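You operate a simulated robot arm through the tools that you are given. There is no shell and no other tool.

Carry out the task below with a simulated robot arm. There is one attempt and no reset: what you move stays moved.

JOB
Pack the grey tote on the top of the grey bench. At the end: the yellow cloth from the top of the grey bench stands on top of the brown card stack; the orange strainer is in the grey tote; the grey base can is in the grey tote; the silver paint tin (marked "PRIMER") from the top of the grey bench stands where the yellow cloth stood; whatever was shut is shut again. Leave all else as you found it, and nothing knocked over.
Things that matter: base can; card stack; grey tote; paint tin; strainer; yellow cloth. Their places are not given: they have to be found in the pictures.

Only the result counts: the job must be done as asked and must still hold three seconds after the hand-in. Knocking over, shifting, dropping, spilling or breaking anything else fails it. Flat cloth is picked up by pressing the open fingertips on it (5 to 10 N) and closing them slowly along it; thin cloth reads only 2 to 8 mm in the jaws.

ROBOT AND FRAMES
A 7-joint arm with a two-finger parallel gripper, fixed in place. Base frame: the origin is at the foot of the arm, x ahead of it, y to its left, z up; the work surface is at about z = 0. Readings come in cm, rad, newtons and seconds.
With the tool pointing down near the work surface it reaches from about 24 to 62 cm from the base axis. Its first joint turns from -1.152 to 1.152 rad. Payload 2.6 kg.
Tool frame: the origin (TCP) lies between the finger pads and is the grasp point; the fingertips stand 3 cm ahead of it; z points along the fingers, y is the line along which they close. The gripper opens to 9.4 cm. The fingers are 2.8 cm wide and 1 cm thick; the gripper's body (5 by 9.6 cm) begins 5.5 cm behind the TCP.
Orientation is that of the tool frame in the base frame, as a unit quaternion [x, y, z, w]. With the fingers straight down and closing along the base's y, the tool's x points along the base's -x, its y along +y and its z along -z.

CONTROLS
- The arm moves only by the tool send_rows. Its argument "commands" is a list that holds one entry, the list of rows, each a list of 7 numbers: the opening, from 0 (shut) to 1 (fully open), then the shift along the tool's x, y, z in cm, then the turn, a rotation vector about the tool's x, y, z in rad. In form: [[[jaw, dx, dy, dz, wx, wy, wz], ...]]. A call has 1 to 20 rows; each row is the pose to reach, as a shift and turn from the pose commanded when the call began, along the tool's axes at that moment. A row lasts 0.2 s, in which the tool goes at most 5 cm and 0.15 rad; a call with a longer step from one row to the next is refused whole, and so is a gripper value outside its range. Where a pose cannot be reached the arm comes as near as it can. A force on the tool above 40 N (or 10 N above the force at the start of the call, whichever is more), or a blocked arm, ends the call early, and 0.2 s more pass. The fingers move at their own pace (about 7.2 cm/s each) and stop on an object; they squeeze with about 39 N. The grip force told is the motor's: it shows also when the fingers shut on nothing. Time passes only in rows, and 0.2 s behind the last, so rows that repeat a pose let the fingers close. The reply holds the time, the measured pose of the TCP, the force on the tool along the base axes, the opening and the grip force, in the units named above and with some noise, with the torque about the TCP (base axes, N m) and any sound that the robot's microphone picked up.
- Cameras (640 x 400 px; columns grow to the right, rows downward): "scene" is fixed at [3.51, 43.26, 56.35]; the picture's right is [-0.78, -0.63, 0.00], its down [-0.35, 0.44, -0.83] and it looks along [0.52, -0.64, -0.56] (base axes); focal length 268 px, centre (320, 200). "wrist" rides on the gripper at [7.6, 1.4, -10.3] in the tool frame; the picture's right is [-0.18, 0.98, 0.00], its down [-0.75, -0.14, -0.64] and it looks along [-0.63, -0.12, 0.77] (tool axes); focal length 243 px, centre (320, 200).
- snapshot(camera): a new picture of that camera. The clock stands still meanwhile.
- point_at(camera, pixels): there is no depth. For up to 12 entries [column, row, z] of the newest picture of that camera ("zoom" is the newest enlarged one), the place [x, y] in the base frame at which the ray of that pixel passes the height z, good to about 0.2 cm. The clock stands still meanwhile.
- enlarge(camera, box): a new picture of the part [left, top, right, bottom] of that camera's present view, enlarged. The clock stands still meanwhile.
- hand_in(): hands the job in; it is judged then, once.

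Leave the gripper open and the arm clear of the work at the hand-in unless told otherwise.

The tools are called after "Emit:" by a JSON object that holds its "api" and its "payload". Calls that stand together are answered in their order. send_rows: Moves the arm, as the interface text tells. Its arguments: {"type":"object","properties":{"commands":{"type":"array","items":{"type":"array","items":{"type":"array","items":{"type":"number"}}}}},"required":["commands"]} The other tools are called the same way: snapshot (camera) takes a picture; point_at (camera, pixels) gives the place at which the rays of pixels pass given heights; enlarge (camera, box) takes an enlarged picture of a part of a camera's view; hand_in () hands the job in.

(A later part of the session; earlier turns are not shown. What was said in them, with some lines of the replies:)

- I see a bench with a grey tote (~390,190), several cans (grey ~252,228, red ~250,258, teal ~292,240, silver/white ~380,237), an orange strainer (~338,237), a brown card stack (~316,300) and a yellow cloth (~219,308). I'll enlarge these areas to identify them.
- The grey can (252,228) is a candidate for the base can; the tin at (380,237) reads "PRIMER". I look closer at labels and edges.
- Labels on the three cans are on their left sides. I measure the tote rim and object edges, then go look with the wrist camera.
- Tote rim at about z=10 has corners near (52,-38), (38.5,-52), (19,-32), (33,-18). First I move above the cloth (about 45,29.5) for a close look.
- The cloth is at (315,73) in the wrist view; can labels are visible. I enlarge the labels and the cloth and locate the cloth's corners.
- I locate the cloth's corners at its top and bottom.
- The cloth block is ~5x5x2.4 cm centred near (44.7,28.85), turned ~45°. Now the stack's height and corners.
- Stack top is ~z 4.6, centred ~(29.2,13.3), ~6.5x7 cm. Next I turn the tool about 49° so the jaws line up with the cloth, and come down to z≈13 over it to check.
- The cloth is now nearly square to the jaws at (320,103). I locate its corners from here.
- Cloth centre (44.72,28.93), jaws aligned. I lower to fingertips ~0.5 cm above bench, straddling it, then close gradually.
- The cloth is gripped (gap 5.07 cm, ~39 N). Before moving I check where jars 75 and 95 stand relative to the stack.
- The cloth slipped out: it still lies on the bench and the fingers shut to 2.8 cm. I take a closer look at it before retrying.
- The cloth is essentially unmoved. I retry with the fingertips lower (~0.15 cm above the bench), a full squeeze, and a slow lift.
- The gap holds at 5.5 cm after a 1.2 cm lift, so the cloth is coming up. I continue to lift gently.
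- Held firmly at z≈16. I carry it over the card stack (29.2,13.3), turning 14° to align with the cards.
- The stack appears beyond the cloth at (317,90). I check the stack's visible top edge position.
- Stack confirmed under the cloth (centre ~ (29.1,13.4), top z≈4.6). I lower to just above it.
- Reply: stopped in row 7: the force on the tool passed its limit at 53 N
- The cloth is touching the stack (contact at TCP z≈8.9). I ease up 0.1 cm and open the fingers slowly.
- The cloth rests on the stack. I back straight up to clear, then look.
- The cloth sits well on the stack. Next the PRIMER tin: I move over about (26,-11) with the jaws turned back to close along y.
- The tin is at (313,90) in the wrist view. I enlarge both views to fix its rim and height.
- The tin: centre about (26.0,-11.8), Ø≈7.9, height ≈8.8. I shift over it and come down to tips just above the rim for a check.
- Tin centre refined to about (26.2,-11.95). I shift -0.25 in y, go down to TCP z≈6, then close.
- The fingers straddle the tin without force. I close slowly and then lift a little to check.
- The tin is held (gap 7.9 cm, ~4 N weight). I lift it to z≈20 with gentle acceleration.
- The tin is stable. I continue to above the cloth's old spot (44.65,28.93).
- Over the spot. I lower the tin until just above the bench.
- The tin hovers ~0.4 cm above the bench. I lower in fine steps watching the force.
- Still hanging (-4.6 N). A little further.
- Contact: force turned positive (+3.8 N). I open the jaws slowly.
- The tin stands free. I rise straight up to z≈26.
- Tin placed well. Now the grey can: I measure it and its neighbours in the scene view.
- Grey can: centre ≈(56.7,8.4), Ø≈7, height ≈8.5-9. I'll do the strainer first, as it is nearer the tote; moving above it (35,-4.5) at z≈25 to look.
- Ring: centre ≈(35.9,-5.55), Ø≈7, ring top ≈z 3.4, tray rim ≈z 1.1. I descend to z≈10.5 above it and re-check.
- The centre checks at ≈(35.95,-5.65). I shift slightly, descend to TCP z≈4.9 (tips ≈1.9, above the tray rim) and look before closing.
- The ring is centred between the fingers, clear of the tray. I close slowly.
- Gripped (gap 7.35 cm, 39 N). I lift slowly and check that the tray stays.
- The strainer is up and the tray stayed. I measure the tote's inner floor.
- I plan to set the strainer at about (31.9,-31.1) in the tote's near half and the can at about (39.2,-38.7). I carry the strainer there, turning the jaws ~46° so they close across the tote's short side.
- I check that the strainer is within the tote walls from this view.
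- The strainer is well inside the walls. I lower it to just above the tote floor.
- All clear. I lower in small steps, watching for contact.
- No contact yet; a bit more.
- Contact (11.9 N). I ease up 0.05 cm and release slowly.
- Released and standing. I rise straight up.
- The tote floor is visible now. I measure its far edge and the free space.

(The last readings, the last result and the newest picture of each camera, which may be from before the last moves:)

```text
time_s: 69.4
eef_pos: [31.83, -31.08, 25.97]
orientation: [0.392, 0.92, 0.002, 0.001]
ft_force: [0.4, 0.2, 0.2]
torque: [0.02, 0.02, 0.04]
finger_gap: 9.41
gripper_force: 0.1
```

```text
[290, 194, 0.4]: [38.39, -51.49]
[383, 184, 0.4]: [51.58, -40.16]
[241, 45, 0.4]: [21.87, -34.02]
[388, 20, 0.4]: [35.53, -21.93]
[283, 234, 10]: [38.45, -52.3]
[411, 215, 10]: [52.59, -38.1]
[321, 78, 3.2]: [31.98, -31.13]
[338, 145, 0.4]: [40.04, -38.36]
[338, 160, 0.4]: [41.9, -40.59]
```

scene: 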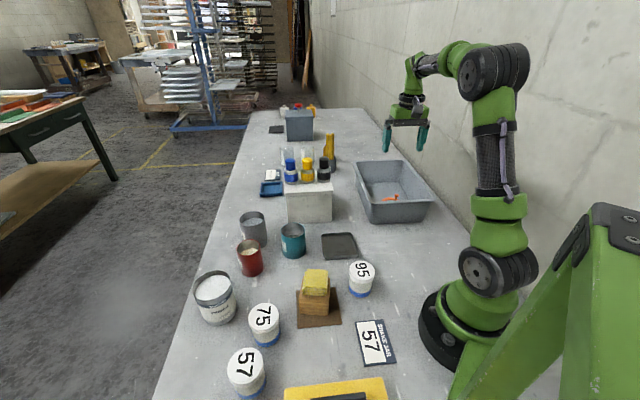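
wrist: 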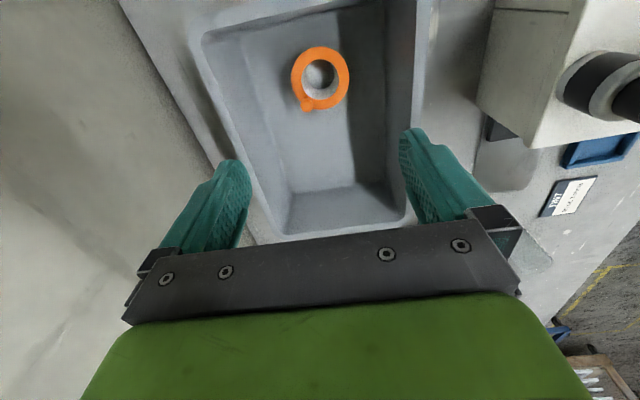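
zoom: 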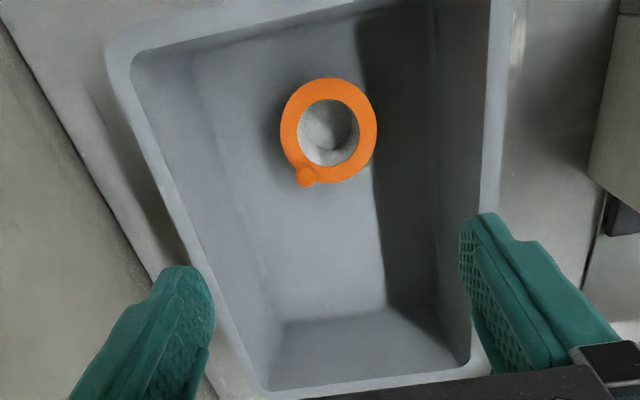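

Floor centre ≈(36.9,-36.9); the can fits at about (39.8,-39.3). Now I travel via (36,-4) (away from the bottles) to above the grey can (56.7,8.4), turning the jaws back to close along y.

Emit:
{"api": "send_rows", "payload": {"commands": [[[1, 1.5, 2, 0, 0, 0, -0.08], [1, 3.6, 4.8, 0, 0, 0, -0.18], [1, 5.8, 7.6, 0, 0, 0, -0.28], [1, 8, 10.5, 0, 0, 0, -0.38], [1, 10.2, 13.4, 0, 0, 0, -0.48], [1, 12.4, 16.3, 0, 0, 0, -0.58], [1, 14.5, 19.2, 0, 0, 0, -0.68], [1, 16.5, 21.8, 0, 0, 0, -0.78], [1, 15.8, 25, 0, 0, 0, -0.803], [1, 15, 28.4, 0, 0, 0, -0.803], [1, 14.2, 31.8, 0, 0, 0, -0.803], [1, 13.4, 35.2, 0, 0, 0, -0.803], [1, 12.6, 38.6, 0, 0, 0, -0.803], [1, 11.8, 42, 0, 0, 0, -0.803], [1, 11, 45.3, 0, 0, 0, -0.803], [1, 11, 45.3, 1, 0, 0, -0.803]]]}}

Emit:
{"api": "snapshot", "payload": {"camera": "wrist"}}

Emit:
{"api": "snapshot", "payload": {"camera": "scene"}}

```text
time_s: 72.8
eef_pos: [56.55, 8.16, 24.98]
orientation: [0.0, 1.0, 0.001, 0.001]
ft_force: [0.8, -0.5, 0.5]
torque: [-0.02, -0.01, 0.01]
finger_gap: 9.37
gripper_force: 0.1
```

```text
taken
```

wrist: 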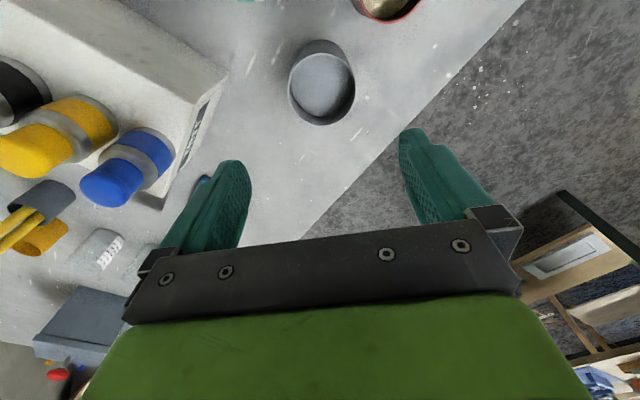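

```text
taken
```

scene: 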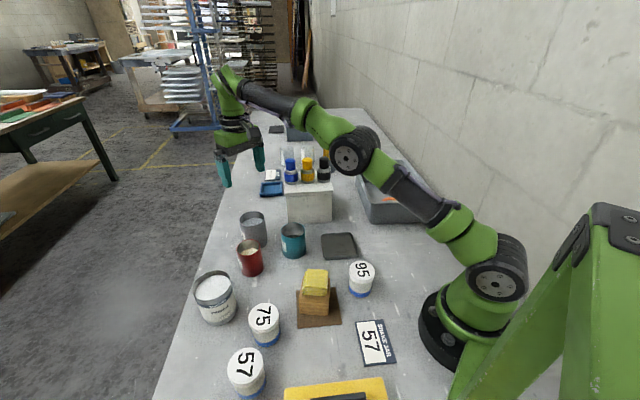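

The grey can is at (322,83). I enlarge it and find its rim.

Emit:
{"api": "enlarge", "payload": {"camera": "wrist", "box": [260, 20, 390, 140]}}

Emit:
{"api": "point_at", "payload": {"camera": "wrist", "pixels": [[288, 92, 9], [355, 84, 9], [320, 54, 9], [323, 125, 9], [322, 88, 9], [322, 88, 8], [322, 88, 10]]}}

```text
3.33 times, centred on (325, 80) of wrist
```

zoom: 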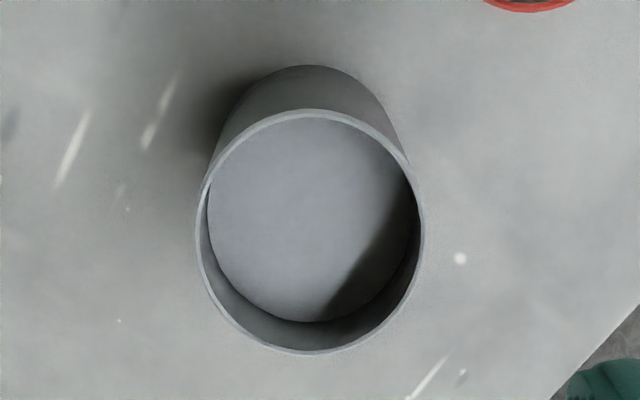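

```text
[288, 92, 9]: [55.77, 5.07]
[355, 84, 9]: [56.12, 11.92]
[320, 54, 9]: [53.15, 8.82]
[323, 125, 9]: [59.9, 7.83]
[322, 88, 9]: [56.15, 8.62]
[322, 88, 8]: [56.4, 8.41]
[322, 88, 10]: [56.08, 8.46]
```

Can centre ≈(56.5,8.5), Ø≈7. I shift +0.3 in y and descend to just above the rim.

Emit:
{"api": "send_rows", "payload": {"commands": [[[1, 0, 0.3, 3, 0, 0, 0], [1, 0, 0.3, 6, 0, 0, 0], [1, 0, 0.3, 9, 0, 0, 0], [1, 0, 0.3, 11.5, 0, 0, 0], [1, 0, 0.3, 11.5, 0, 0, 0]]]}}

Emit:
{"api": "snapshot", "payload": {"camera": "wrist"}}

Emit:
{"api": "enlarge", "payload": {"camera": "scene", "box": [200, 150, 320, 270]}}

```text
time_s: 74.0
eef_pos: [56.78, 8.62, 13.47]
orientation: [0.001, 1.0, 0.001, 0.002]
ft_force: [0.1, 0.2, -0.3]
torque: [0.02, -0.02, 0.03]
finger_gap: 9.41
gripper_force: 0.0
```

```text
taken
```

wrist: 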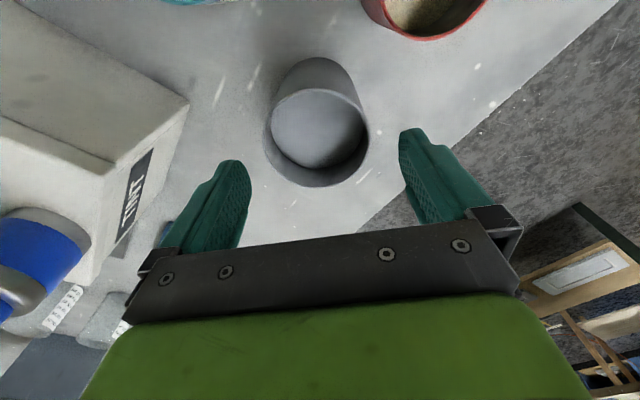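

```text
3.33 times, centred on (260, 210) of scene
```

zoom: 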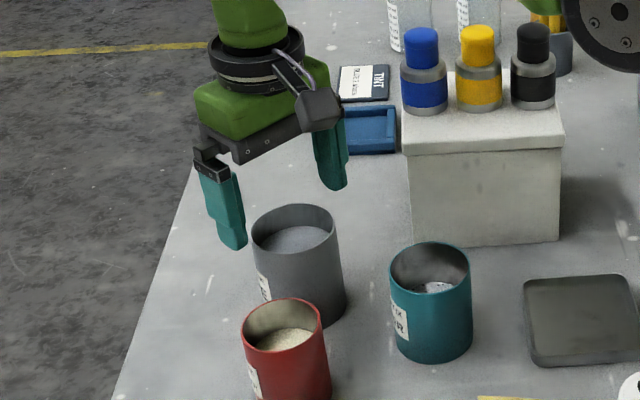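

Emit:
{"api": "point_at", "payload": {"camera": "wrist", "pixels": [[264, 142, 8.7], [369, 133, 8.7], [315, 89, 8.7], [318, 187, 8.7]]}}

```text
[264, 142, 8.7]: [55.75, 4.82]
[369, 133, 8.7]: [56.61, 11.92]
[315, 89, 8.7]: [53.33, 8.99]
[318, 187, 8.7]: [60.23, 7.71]
```

Centre ≈(56.7,8.4). I shift -0.2 in y, descend to TCP z≈6 and close slowly.

Emit:
{"api": "send_rows", "payload": {"commands": [[[1, 0, -0.2, 1, 0, 0, 0], [1, 0, -0.2, 2.5, 0, 0, 0], [1, 0, -0.2, 4, 0, 0, 0], [1, 0, -0.2, 5.5, 0, 0, 0], [1, 0, -0.2, 6.8, 0, 0, 0], [1, 0, -0.2, 7.4, 0, 0, 0], [1, 0, -0.2, 7.4, 0, 0, 0], [0.9, 0, -0.2, 7.4, 0, 0, 0], [0.82, 0, -0.2, 7.4, 0, 0, 0], [0.76, 0, -0.2, 7.4, 0, 0, 0], [0.7, 0, -0.2, 7.4, 0, 0, 0], [0.55, 0, -0.2, 7.4, 0, 0, 0], [0.3, 0, -0.2, 7.4, 0, 0, 0], [0.3, 0, -0.2, 7.4, 0, 0, 0]]]}}

Emit:
{"api": "snapshot", "payload": {"camera": "wrist"}}

Emit:
{"api": "enlarge", "payload": {"camera": "scene", "box": [200, 150, 320, 270]}}

```text
time_s: 77.0
eef_pos: [56.65, 8.32, 6.2]
orientation: [0.0, 1.0, 0.0, 0.002]
ft_force: [0.7, 1.4, -0.3]
torque: [-0.05, -0.01, -0.01]
finger_gap: 7.16
gripper_force: 39.0
```

```text
taken
```

wrist: 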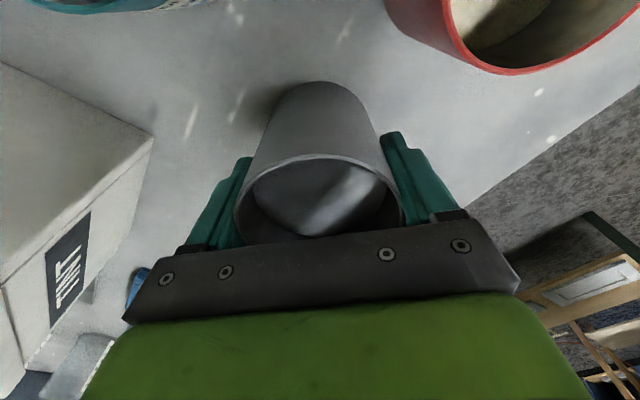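

```text
3.33 times, centred on (260, 210) of scene
```

zoom: 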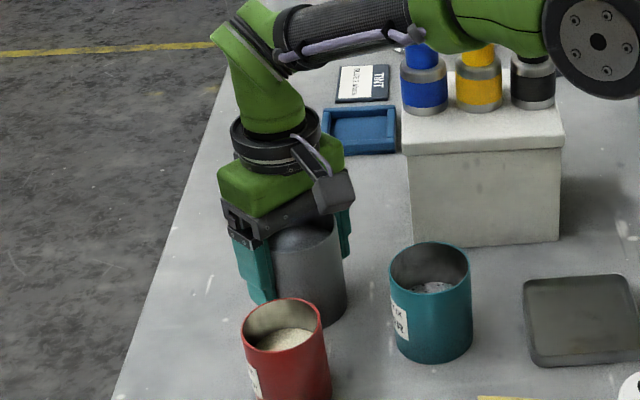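

The can is gripped (gap 7.16). I lift slowly to z≈20.

Emit:
{"api": "send_rows", "payload": {"commands": [[[0.2, 0, 0, -0.2, 0, 0, 0], [0.2, 0, 0, -0.6, 0, 0, 0], [0.2, 0, 0, -1.2, 0, 0, 0], [0.2, 0, 0, -2, 0, 0, 0], [0.2, 0, 0, -3, 0, 0, 0], [0.2, 0, 0, -4.3, 0, 0, 0], [0.2, 0, 0, -5.7, 0, 0, 0], [0.2, 0, 0, -7.1, 0, 0, 0], [0.2, 0, 0, -8.5, 0, 0, 0], [0.2, 0, 0, -9.9, 0, 0, 0], [0.2, 0, 0, -11.3, 0, 0, 0], [0.2, 0, 0, -12.7, 0, 0, 0], [0.2, 0, 0, -13.6, 0, 0, 0], [0.2, 0, 0, -14, 0, 0, 0]]]}}

Emit:
{"api": "snapshot", "payload": {"camera": "wrist"}}

Emit:
{"api": "snapshot", "payload": {"camera": "scene"}}

```text
time_s: 80.0
eef_pos: [56.59, 8.22, 20.15]
orientation: [0.0, 1.0, 0.001, 0.002]
ft_force: [0.7, -0.1, -4.0]
torque: [-0.01, 0.02, -0.02]
finger_gap: 7.16
gripper_force: 38.7
```

```text
taken
```

wrist: 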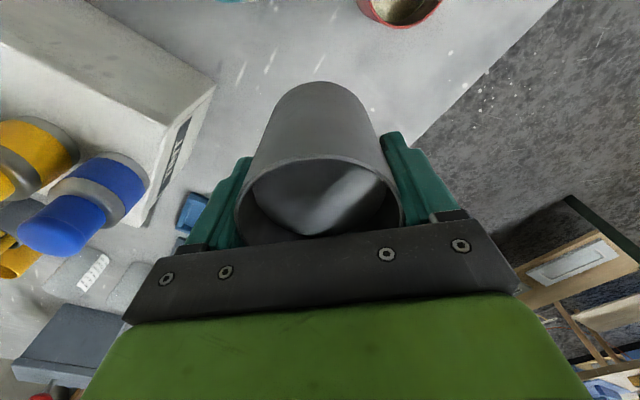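

```text
taken
```

scene: 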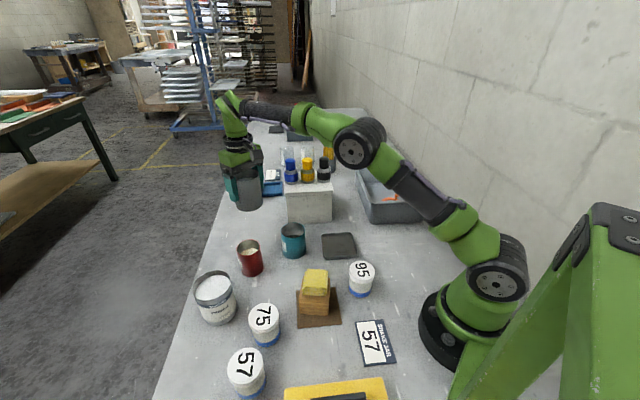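

Held steady (4 N). I carry it first toward (36,-2), away from the white box.

Emit:
{"api": "send_rows", "payload": {"commands": [[[0.2, 0.4, -0.2, 0, 0, 0, 0], [0.2, 1.2, -0.6, 0, 0, 0, 0], [0.2, 2.4, -1.2, 0, 0, 0, 0], [0.2, 3.9, -1.9, 0, 0, 0, 0], [0.2, 5.5, -2.7, 0, 0, 0, 0], [0.2, 7.1, -3.5, 0, 0, 0, 0], [0.2, 8.7, -4.3, 0, 0, 0, 0], [0.2, 10.3, -5.1, 0, 0, 0, 0], [0.2, 11.9, -5.9, 0, 0, 0, 0], [0.2, 13.5, -6.7, 0, 0, 0, 0], [0.2, 15.1, -7.5, 0, 0, 0, 0], [0.2, 16.7, -8.3, 0, 0, 0, 0], [0.2, 18.2, -9, 0, 0, 0, 0], [0.2, 19.4, -9.6, 0, 0, 0, 0], [0.2, 20.2, -10, 0, 0, 0, 0], [0.2, 20.6, -10.2, 0, 0, 0, 0]]]}}

Emit:
{"api": "send_rows", "payload": {"commands": [[[0.2, 0.1, -0.4, 0, 0, 0, 0], [0.2, 0.3, -1.2, 0, 0, 0, 0], [0.2, 0.6, -2.4, 0, 0, 0, 0.02], [0.2, 0.9, -3.9, 0, 0, 0, 0.05], [0.2, 1.2, -5.5, 0, 0, 0, 0.1], [0.2, 1.5, -7.1, 0, 0, 0, 0.15], [0.2, 1.8, -8.7, 0, 0, 0, 0.2], [0.2, 2.1, -10.3, 0, 0, 0, 0.25], [0.2, 2.3, -11.9, 0, 0, 0, 0.3], [0.2, 2.4, -13.5, 0, 0, 0, 0.35], [0.2, 2.3, -15.1, 0, 0, 0, 0.4], [0.2, 2.1, -16.7, 0, 0, 0, 0.45], [0.2, 1.8, -18.2, 0, 0, 0, 0.5], [0.2, 1.5, -19.6, 0, 0, 0, 0.54], [0.2, 1.2, -20.6, 0, 0, 0, 0.57], [0.2, 1.0, -21.2, 0, 0, 0, 0.58]]]}}

Emit:
{"api": "snapshot", "payload": {"camera": "scene"}}

Emit:
{"api": "snapshot", "payload": {"camera": "wrist"}}

```text
time_s: 83.4
eef_pos: [36.05, -2.07, 20.07]
orientation: [-0.001, 1.0, 0.001, 0.002]
ft_force: [0.3, -0.1, -4.4]
torque: [-0.04, 0.01, 0.04]
finger_gap: 7.16
gripper_force: 38.6
```

```text
time_s: 86.8
eef_pos: [35.05, -22.96, 19.97]
orientation: [0.287, 0.958, 0.001, 0.001]
ft_force: [0.0, 0.6, -2.9]
torque: [0.0, -0.01, 0.02]
finger_gap: 7.18
gripper_force: 39.1
```

```text
taken
```

scene: 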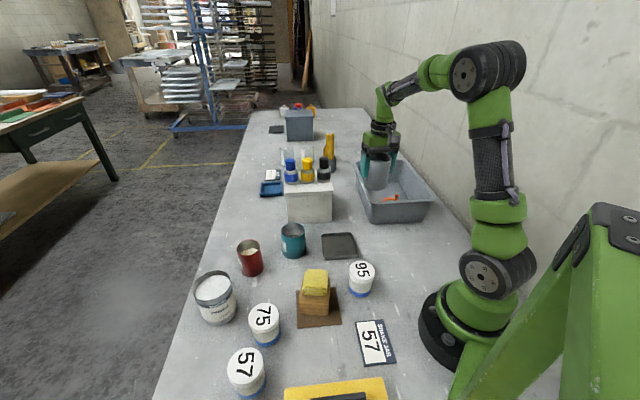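

```text
taken
```

wrist: 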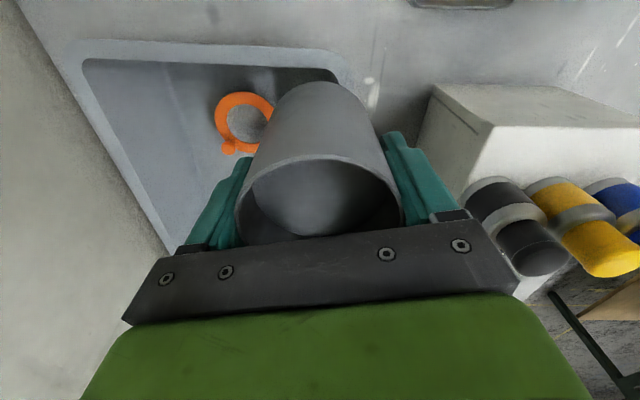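

Fine so far. I continue to (39.8,-39.3), finishing the turn so the jaws close across the tote.

Emit:
{"api": "send_rows", "payload": {"commands": [[[0.2, -0.3, -0.25, 0, 0, 0, 0], [0.2, -0.9, -0.75, 0, 0, 0, 0.02], [0.2, -1.8, -1.5, 0, 0, 0, 0.04], [0.2, -3, -2.5, 0, 0, 0, 0.06], [0.2, -4.3, -3.6, 0, 0, 0, 0.08], [0.2, -5.6, -4.7, 0, 0, 0, 0.1], [0.2, -6.9, -5.8, 0, 0, 0, 0.12], [0.2, -8.2, -6.9, 0, 0, 0, 0.14], [0.2, -9.5, -8, 0, 0, 0, 0.16], [0.2, -10.8, -9.1, 0, 0, 0, 0.18], [0.2, -11.9, -10.1, 0, 0, 0, 0.2], [0.2, -12.6, -10.7, 0, 0, 0, 0.22], [0.2, -12.95, -11.03, 0, 0, 0, 0.22], [0.2, -12.95, -11.03, 0, 0, 0, 0.22]]]}}

Emit:
{"api": "snapshot", "payload": {"camera": "scene"}}

Emit:
{"api": "snapshot", "payload": {"camera": "wrist"}}

```text
time_s: 89.8
eef_pos: [39.78, -39.36, 19.99]
orientation: [0.39, 0.921, 0.002, 0.001]
ft_force: [-0.2, 0.2, -2.2]
torque: [-0.03, -0.01, 0.02]
finger_gap: 7.16
gripper_force: 38.7
```

```text
taken
```

scene: 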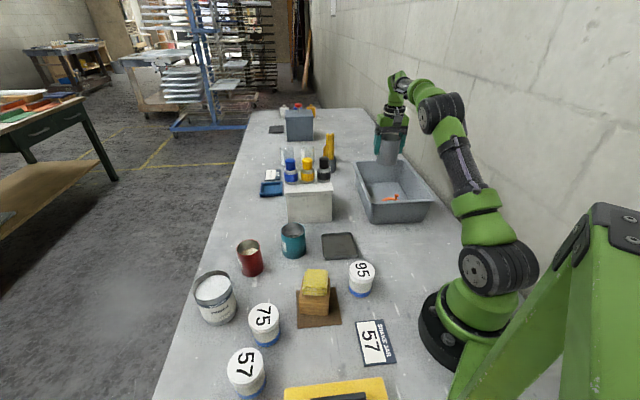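

```text
taken
```

wrist: 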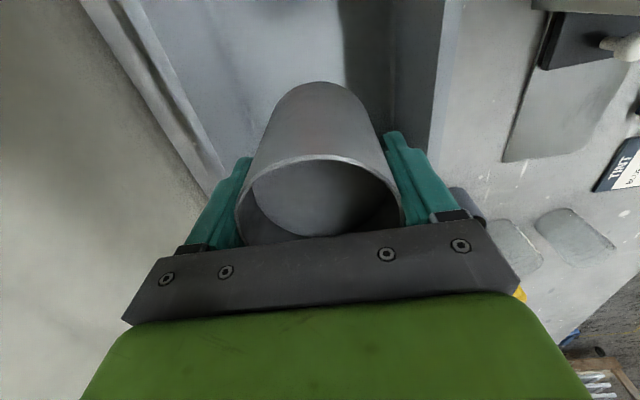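

Above the target. The load reading is a bit lower but noisy; the picture shows the can level. I descend into the tote to z≈7.3.

Emit:
{"api": "send_rows", "payload": {"commands": [[[0.2, 0, 0, 0.4, 0, 0, 0], [0.2, 0, 0, 1.2, 0, 0, 0], [0.2, 0, 0, 2.4, 0, 0, 0], [0.2, 0, 0, 3.8, 0, 0, 0], [0.2, 0, 0, 5.2, 0, 0, 0], [0.2, 0, 0, 6.6, 0, 0, 0], [0.2, 0, 0, 8, 0, 0, 0], [0.2, 0, 0, 9.4, 0, 0, 0], [0.2, 0, 0, 10.8, 0, 0, 0], [0.2, 0, 0, 11.8, 0, 0, 0], [0.2, 0, 0, 12.4, 0, 0, 0], [0.2, 0, 0, 12.7, 0, 0, 0]]]}}

Emit:
{"api": "snapshot", "payload": {"camera": "wrist"}}

Emit:
{"api": "enlarge", "payload": {"camera": "scene", "box": [345, 110, 455, 230]}}

```text
time_s: 92.4
eef_pos: [39.91, -39.34, 7.24]
orientation: [0.39, 0.921, 0.002, 0.001]
ft_force: [-0.1, 0.8, -3.1]
torque: [0.0, -0.01, 0.02]
finger_gap: 7.16
gripper_force: 38.6
```

```text
taken
```

wrist: 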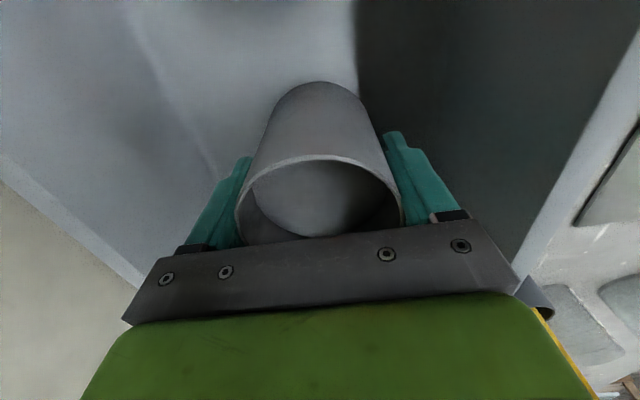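

```text
3.33 times, centred on (400, 170) of scene
```

zoom: 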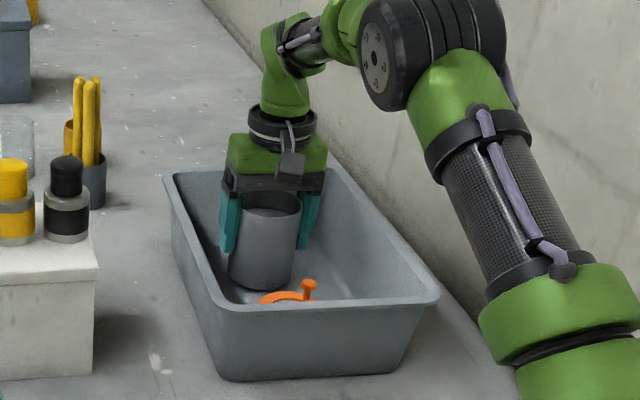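

Clear of walls and strainer. I lower in small steps until contact.

Emit:
{"api": "send_rows", "payload": {"commands": [[[0.2, 0, 0, 0.15, 0, 0, 0], [0.2, 0, 0, 0.3, 0, 0, 0], [0.2, 0, 0, 0.4, 0, 0, 0]]]}}

Emit:
{"api": "send_rows", "payload": {"commands": [[[0.2, 0, 0, 0.08, 0, 0, 0], [0.2, 0, 0, 0.15, 0, 0, 0], [0.2, 0, 0, 0.15, 0, 0, 0]]]}}

```text
time_s: 93.2
eef_pos: [39.94, -39.33, 6.76]
orientation: [0.389, 0.921, 0.002, 0.001]
ft_force: [0.1, -0.5, -4.5]
torque: [-0.02, 0.0, -0.01]
finger_gap: 7.2
gripper_force: 38.7
```

```text
time_s: 94.0
eef_pos: [40.01, -39.34, 6.76]
orientation: [0.39, 0.921, 0.002, 0.001]
ft_force: [0.7, 0.3, -2.8]
torque: [0.0, 0.01, 0.0]
finger_gap: 7.18
gripper_force: 38.8
```

Emit:
{"api": "send_rows", "payload": {"commands": [[[0.2, 0, 0, 0.08, 0, 0, 0], [0.2, 0, 0, 0.15, 0, 0, 0], [0.2, 0, 0, 0.15, 0, 0, 0]]]}}

```text
time_s: 94.8
eef_pos: [40.01, -39.32, 6.75]
orientation: [0.39, 0.921, 0.002, 0.001]
ft_force: [-0.1, 0.1, -4.2]
torque: [-0.02, -0.01, 0.01]
finger_gap: 7.17
gripper_force: 38.8
```

Emit:
{"api": "send_rows", "payload": {"commands": [[[0.2, 0, 0, 0.08, 0, 0, 0], [0.2, 0, 0, 0.15, 0, 0, 0], [0.2, 0, 0, 0.15, 0, 0, 0]]]}}

```text
time_s: 95.6
eef_pos: [40.01, -39.32, 6.67]
orientation: [0.391, 0.921, 0.001, 0.003]
ft_force: [-2.6, 2.2, 7.0]
torque: [-0.15, 0.37, -0.09]
finger_gap: 7.17
gripper_force: 38.4
```

Contact (+7 N). I release slowly.

Emit:
{"api": "send_rows", "payload": {"commands": [[[0.77, 0, 0, 0, 0, 0, 0], [0.8, 0, 0, 0, 0, 0, 0], [0.84, 0, 0, 0, 0, 0, 0], [0.88, 0, 0, 0, 0, 0, 0], [0.92, 0, 0, 0, 0, 0, 0], [0.92, 0, 0, 0, 0, 0, 0]]]}}

Emit:
{"api": "snapshot", "payload": {"camera": "wrist"}}

Emit:
{"api": "enlarge", "payload": {"camera": "scene", "box": [345, 110, 455, 230]}}

```text
time_s: 97.0
eef_pos: [39.96, -39.36, 6.47]
orientation: [0.389, 0.921, 0.002, 0.001]
ft_force: [-0.5, -0.1, -0.4]
torque: [0.02, 0.0, 0.04]
finger_gap: 8.65
gripper_force: 0.2
```

```text
taken
```

wrist: 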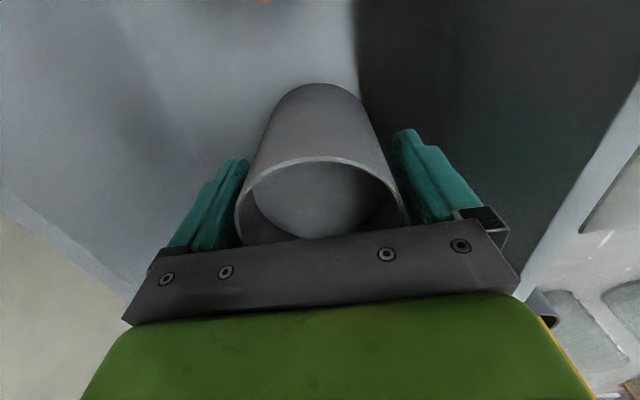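

```text
3.33 times, centred on (400, 170) of scene
```

zoom: 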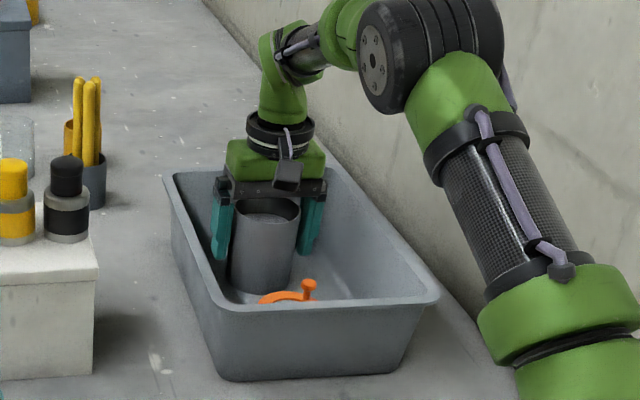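

The can stands free. I rise straight up.

Emit:
{"api": "send_rows", "payload": {"commands": [[[0.92, 0, 0, -0.4, 0, 0, 0], [0.92, 0, 0, -1.5, 0, 0, 0], [0.92, 0, 0, -3.5, 0, 0, 0], [0.92, 0, 0, -6.5, 0, 0, 0], [0.95, 0, 0, -10, 0, 0, 0], [1, 0, 0, -14, 0, 0, 0], [1, 0, 0, -18, 0, 0, 0], [1, 0, 0, -20, 0, 0, 0]]]}}

Emit:
{"api": "snapshot", "payload": {"camera": "wrist"}}

Emit:
{"api": "snapshot", "payload": {"camera": "scene"}}

```text
time_s: 98.8
eef_pos: [39.62, -39.29, 26.47]
orientation: [0.39, 0.921, 0.002, 0.0]
ft_force: [0.0, -0.8, -1.1]
torque: [0.02, 0.0, -0.01]
finger_gap: 9.39
gripper_force: 0.1
```

```text
taken
```

wrist: 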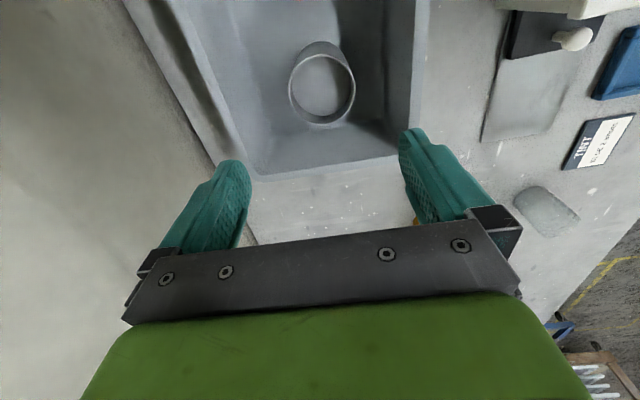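

```text
taken
```

scene: 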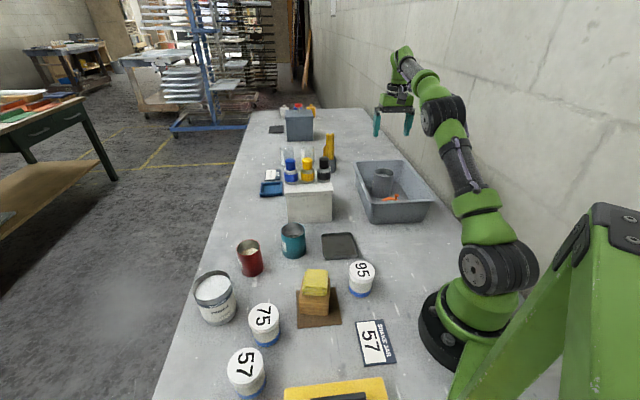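

Both items are in the tote. I verify the details: tote contents, the stack with cloth, the tin, and the white box with its knob.

Emit:
{"api": "enlarge", "payload": {"camera": "scene", "box": [345, 150, 445, 230]}}

Emit:
{"api": "enlarge", "payload": {"camera": "wrist", "box": [470, 0, 640, 130]}}

Emit:
{"api": "enlarge", "payload": {"camera": "scene", "box": [180, 210, 400, 350]}}

Emit:
{"api": "enlarge", "payload": {"camera": "scene", "box": [240, 90, 350, 210]}}

Emit:
{"api": "enlarge", "payload": {"camera": "wrist", "box": [250, 20, 400, 140]}}

```text
5.00 times, centred on (395, 190) of scene
```

zoom: 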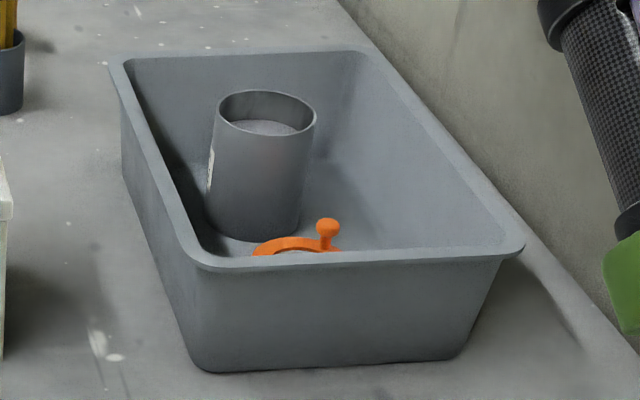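

```text
3.08 times, centred on (555, 65) of wrist
```

zoom: 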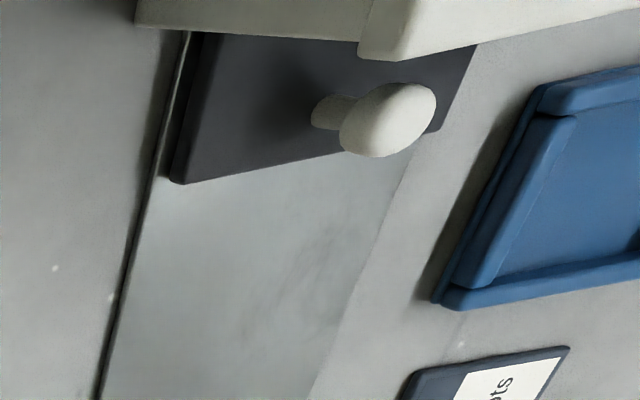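

```text
2.86 times, centred on (290, 280) of scene
```

zoom: 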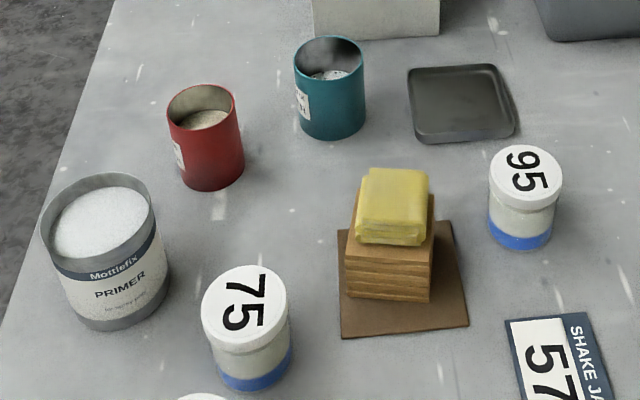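

```text
3.33 times, centred on (295, 150) of scene
```

zoom: 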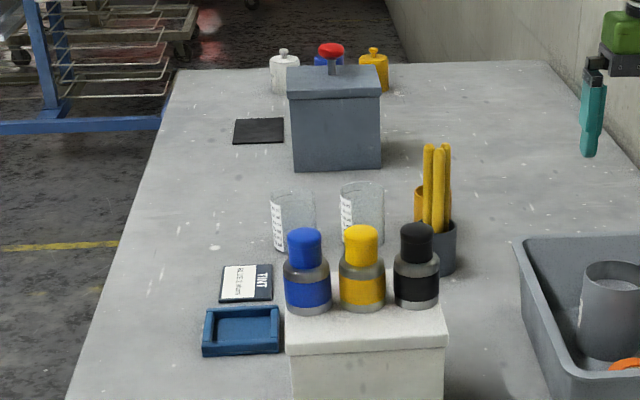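

```text
3.33 times, centred on (325, 80) of wrist
```

zoom: 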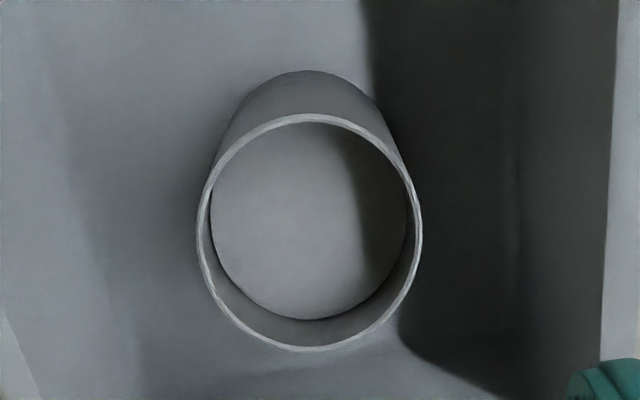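

Everything looks right: cloth on stack, tin upright at the cloth's spot, can and strainer in the tote, the box and its panel untouched. I withdraw the arm up to its starting pose, gripper open.

Emit:
{"api": "send_rows", "payload": {"commands": [[[1, 0, 0, -2, 0, 0, 0], [1, 0, 0, -5, 0, 0, 0], [1, 1.5, 1.2, -8, 0, 0, -0.05], [1, 4, 3.2, -10, 0, 0, -0.13], [1, 6.8, 5.5, -12, 0, 0, -0.21], [1, 9.6, 7.8, -14, 0, 0, -0.3], [1, 12.4, 10.1, -14, 0, 0, -0.39], [1, 15.2, 12.4, -14, 0, 0, -0.48], [1, 18, 14.7, -14, 0, 0, -0.57], [1, 20.8, 17, -14, 0, 0, -0.66], [1, 23.6, 19.3, -14, 0, 0, -0.74], [1, 26.1, 21.3, -14, 0, 0, -0.8], [1, 26.1, 21.3, -14, 0, 0, -0.8], [1, 26.1, 21.3, -14, 0, 0, -0.8]]]}}

Emit:
{"api": "snapshot", "payload": {"camera": "scene"}}

Emit:
{"api": "snapshot", "payload": {"camera": "wrist"}}

```text
time_s: 101.8
eef_pos: [36.83, -5.82, 40.44]
orientation: [0.0, 1.0, 0.001, 0.001]
ft_force: [0.0, 0.7, 0.5]
torque: [-0.01, -0.01, -0.03]
finger_gap: 9.37
gripper_force: 0.0
out of reach, approached as far as the arm can: row 2, 3, 4
```

```text
taken
```

scene: 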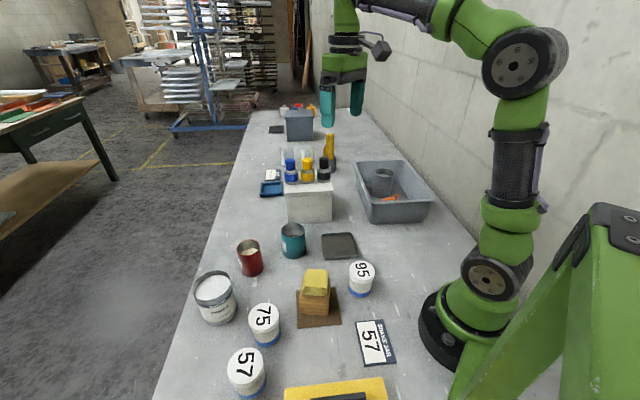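

```text
taken
```

wrist: 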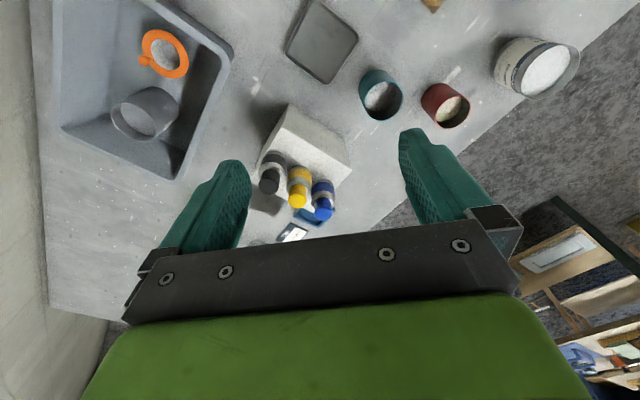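

Final views match the job: the strainer and grey can upright in the tote, the cloth on the cards, the PRIMER tin where the cloth stood, everything else in place, arm back at its start with the gripper open. Handing in.

Emit:
{"api": "hand_in", "payload": {}}

```text
The job is handed in.
```

I finished the job and handed it in; the hand-in reply gave no verdict. The last pictures before hand-in showed everything where you asked for it:

- **Yellow cloth:** it lies on top of the brown card stack. It slipped out of the jaws on the first try and stayed in place on the bench; the second try held.
- **Orange strainer:** it stands upright in the near half of the grey tote. Its black tray is still on the bench.
- **Grey base can:** it stands upright in the far half of the tote. I took the only grey paint can on the bench to be the one meant, because I couldn't read "base" on its label.
- **PRIMER tin:** it stands upright where the cloth was, within about 0.2 cm by the arm's position reading.
- **Everything else:** I opened nothing, so nothing needed shutting again. I saw nothing knocked over, shifted or spilled.

The arm is back at its starting pose with the gripper open.
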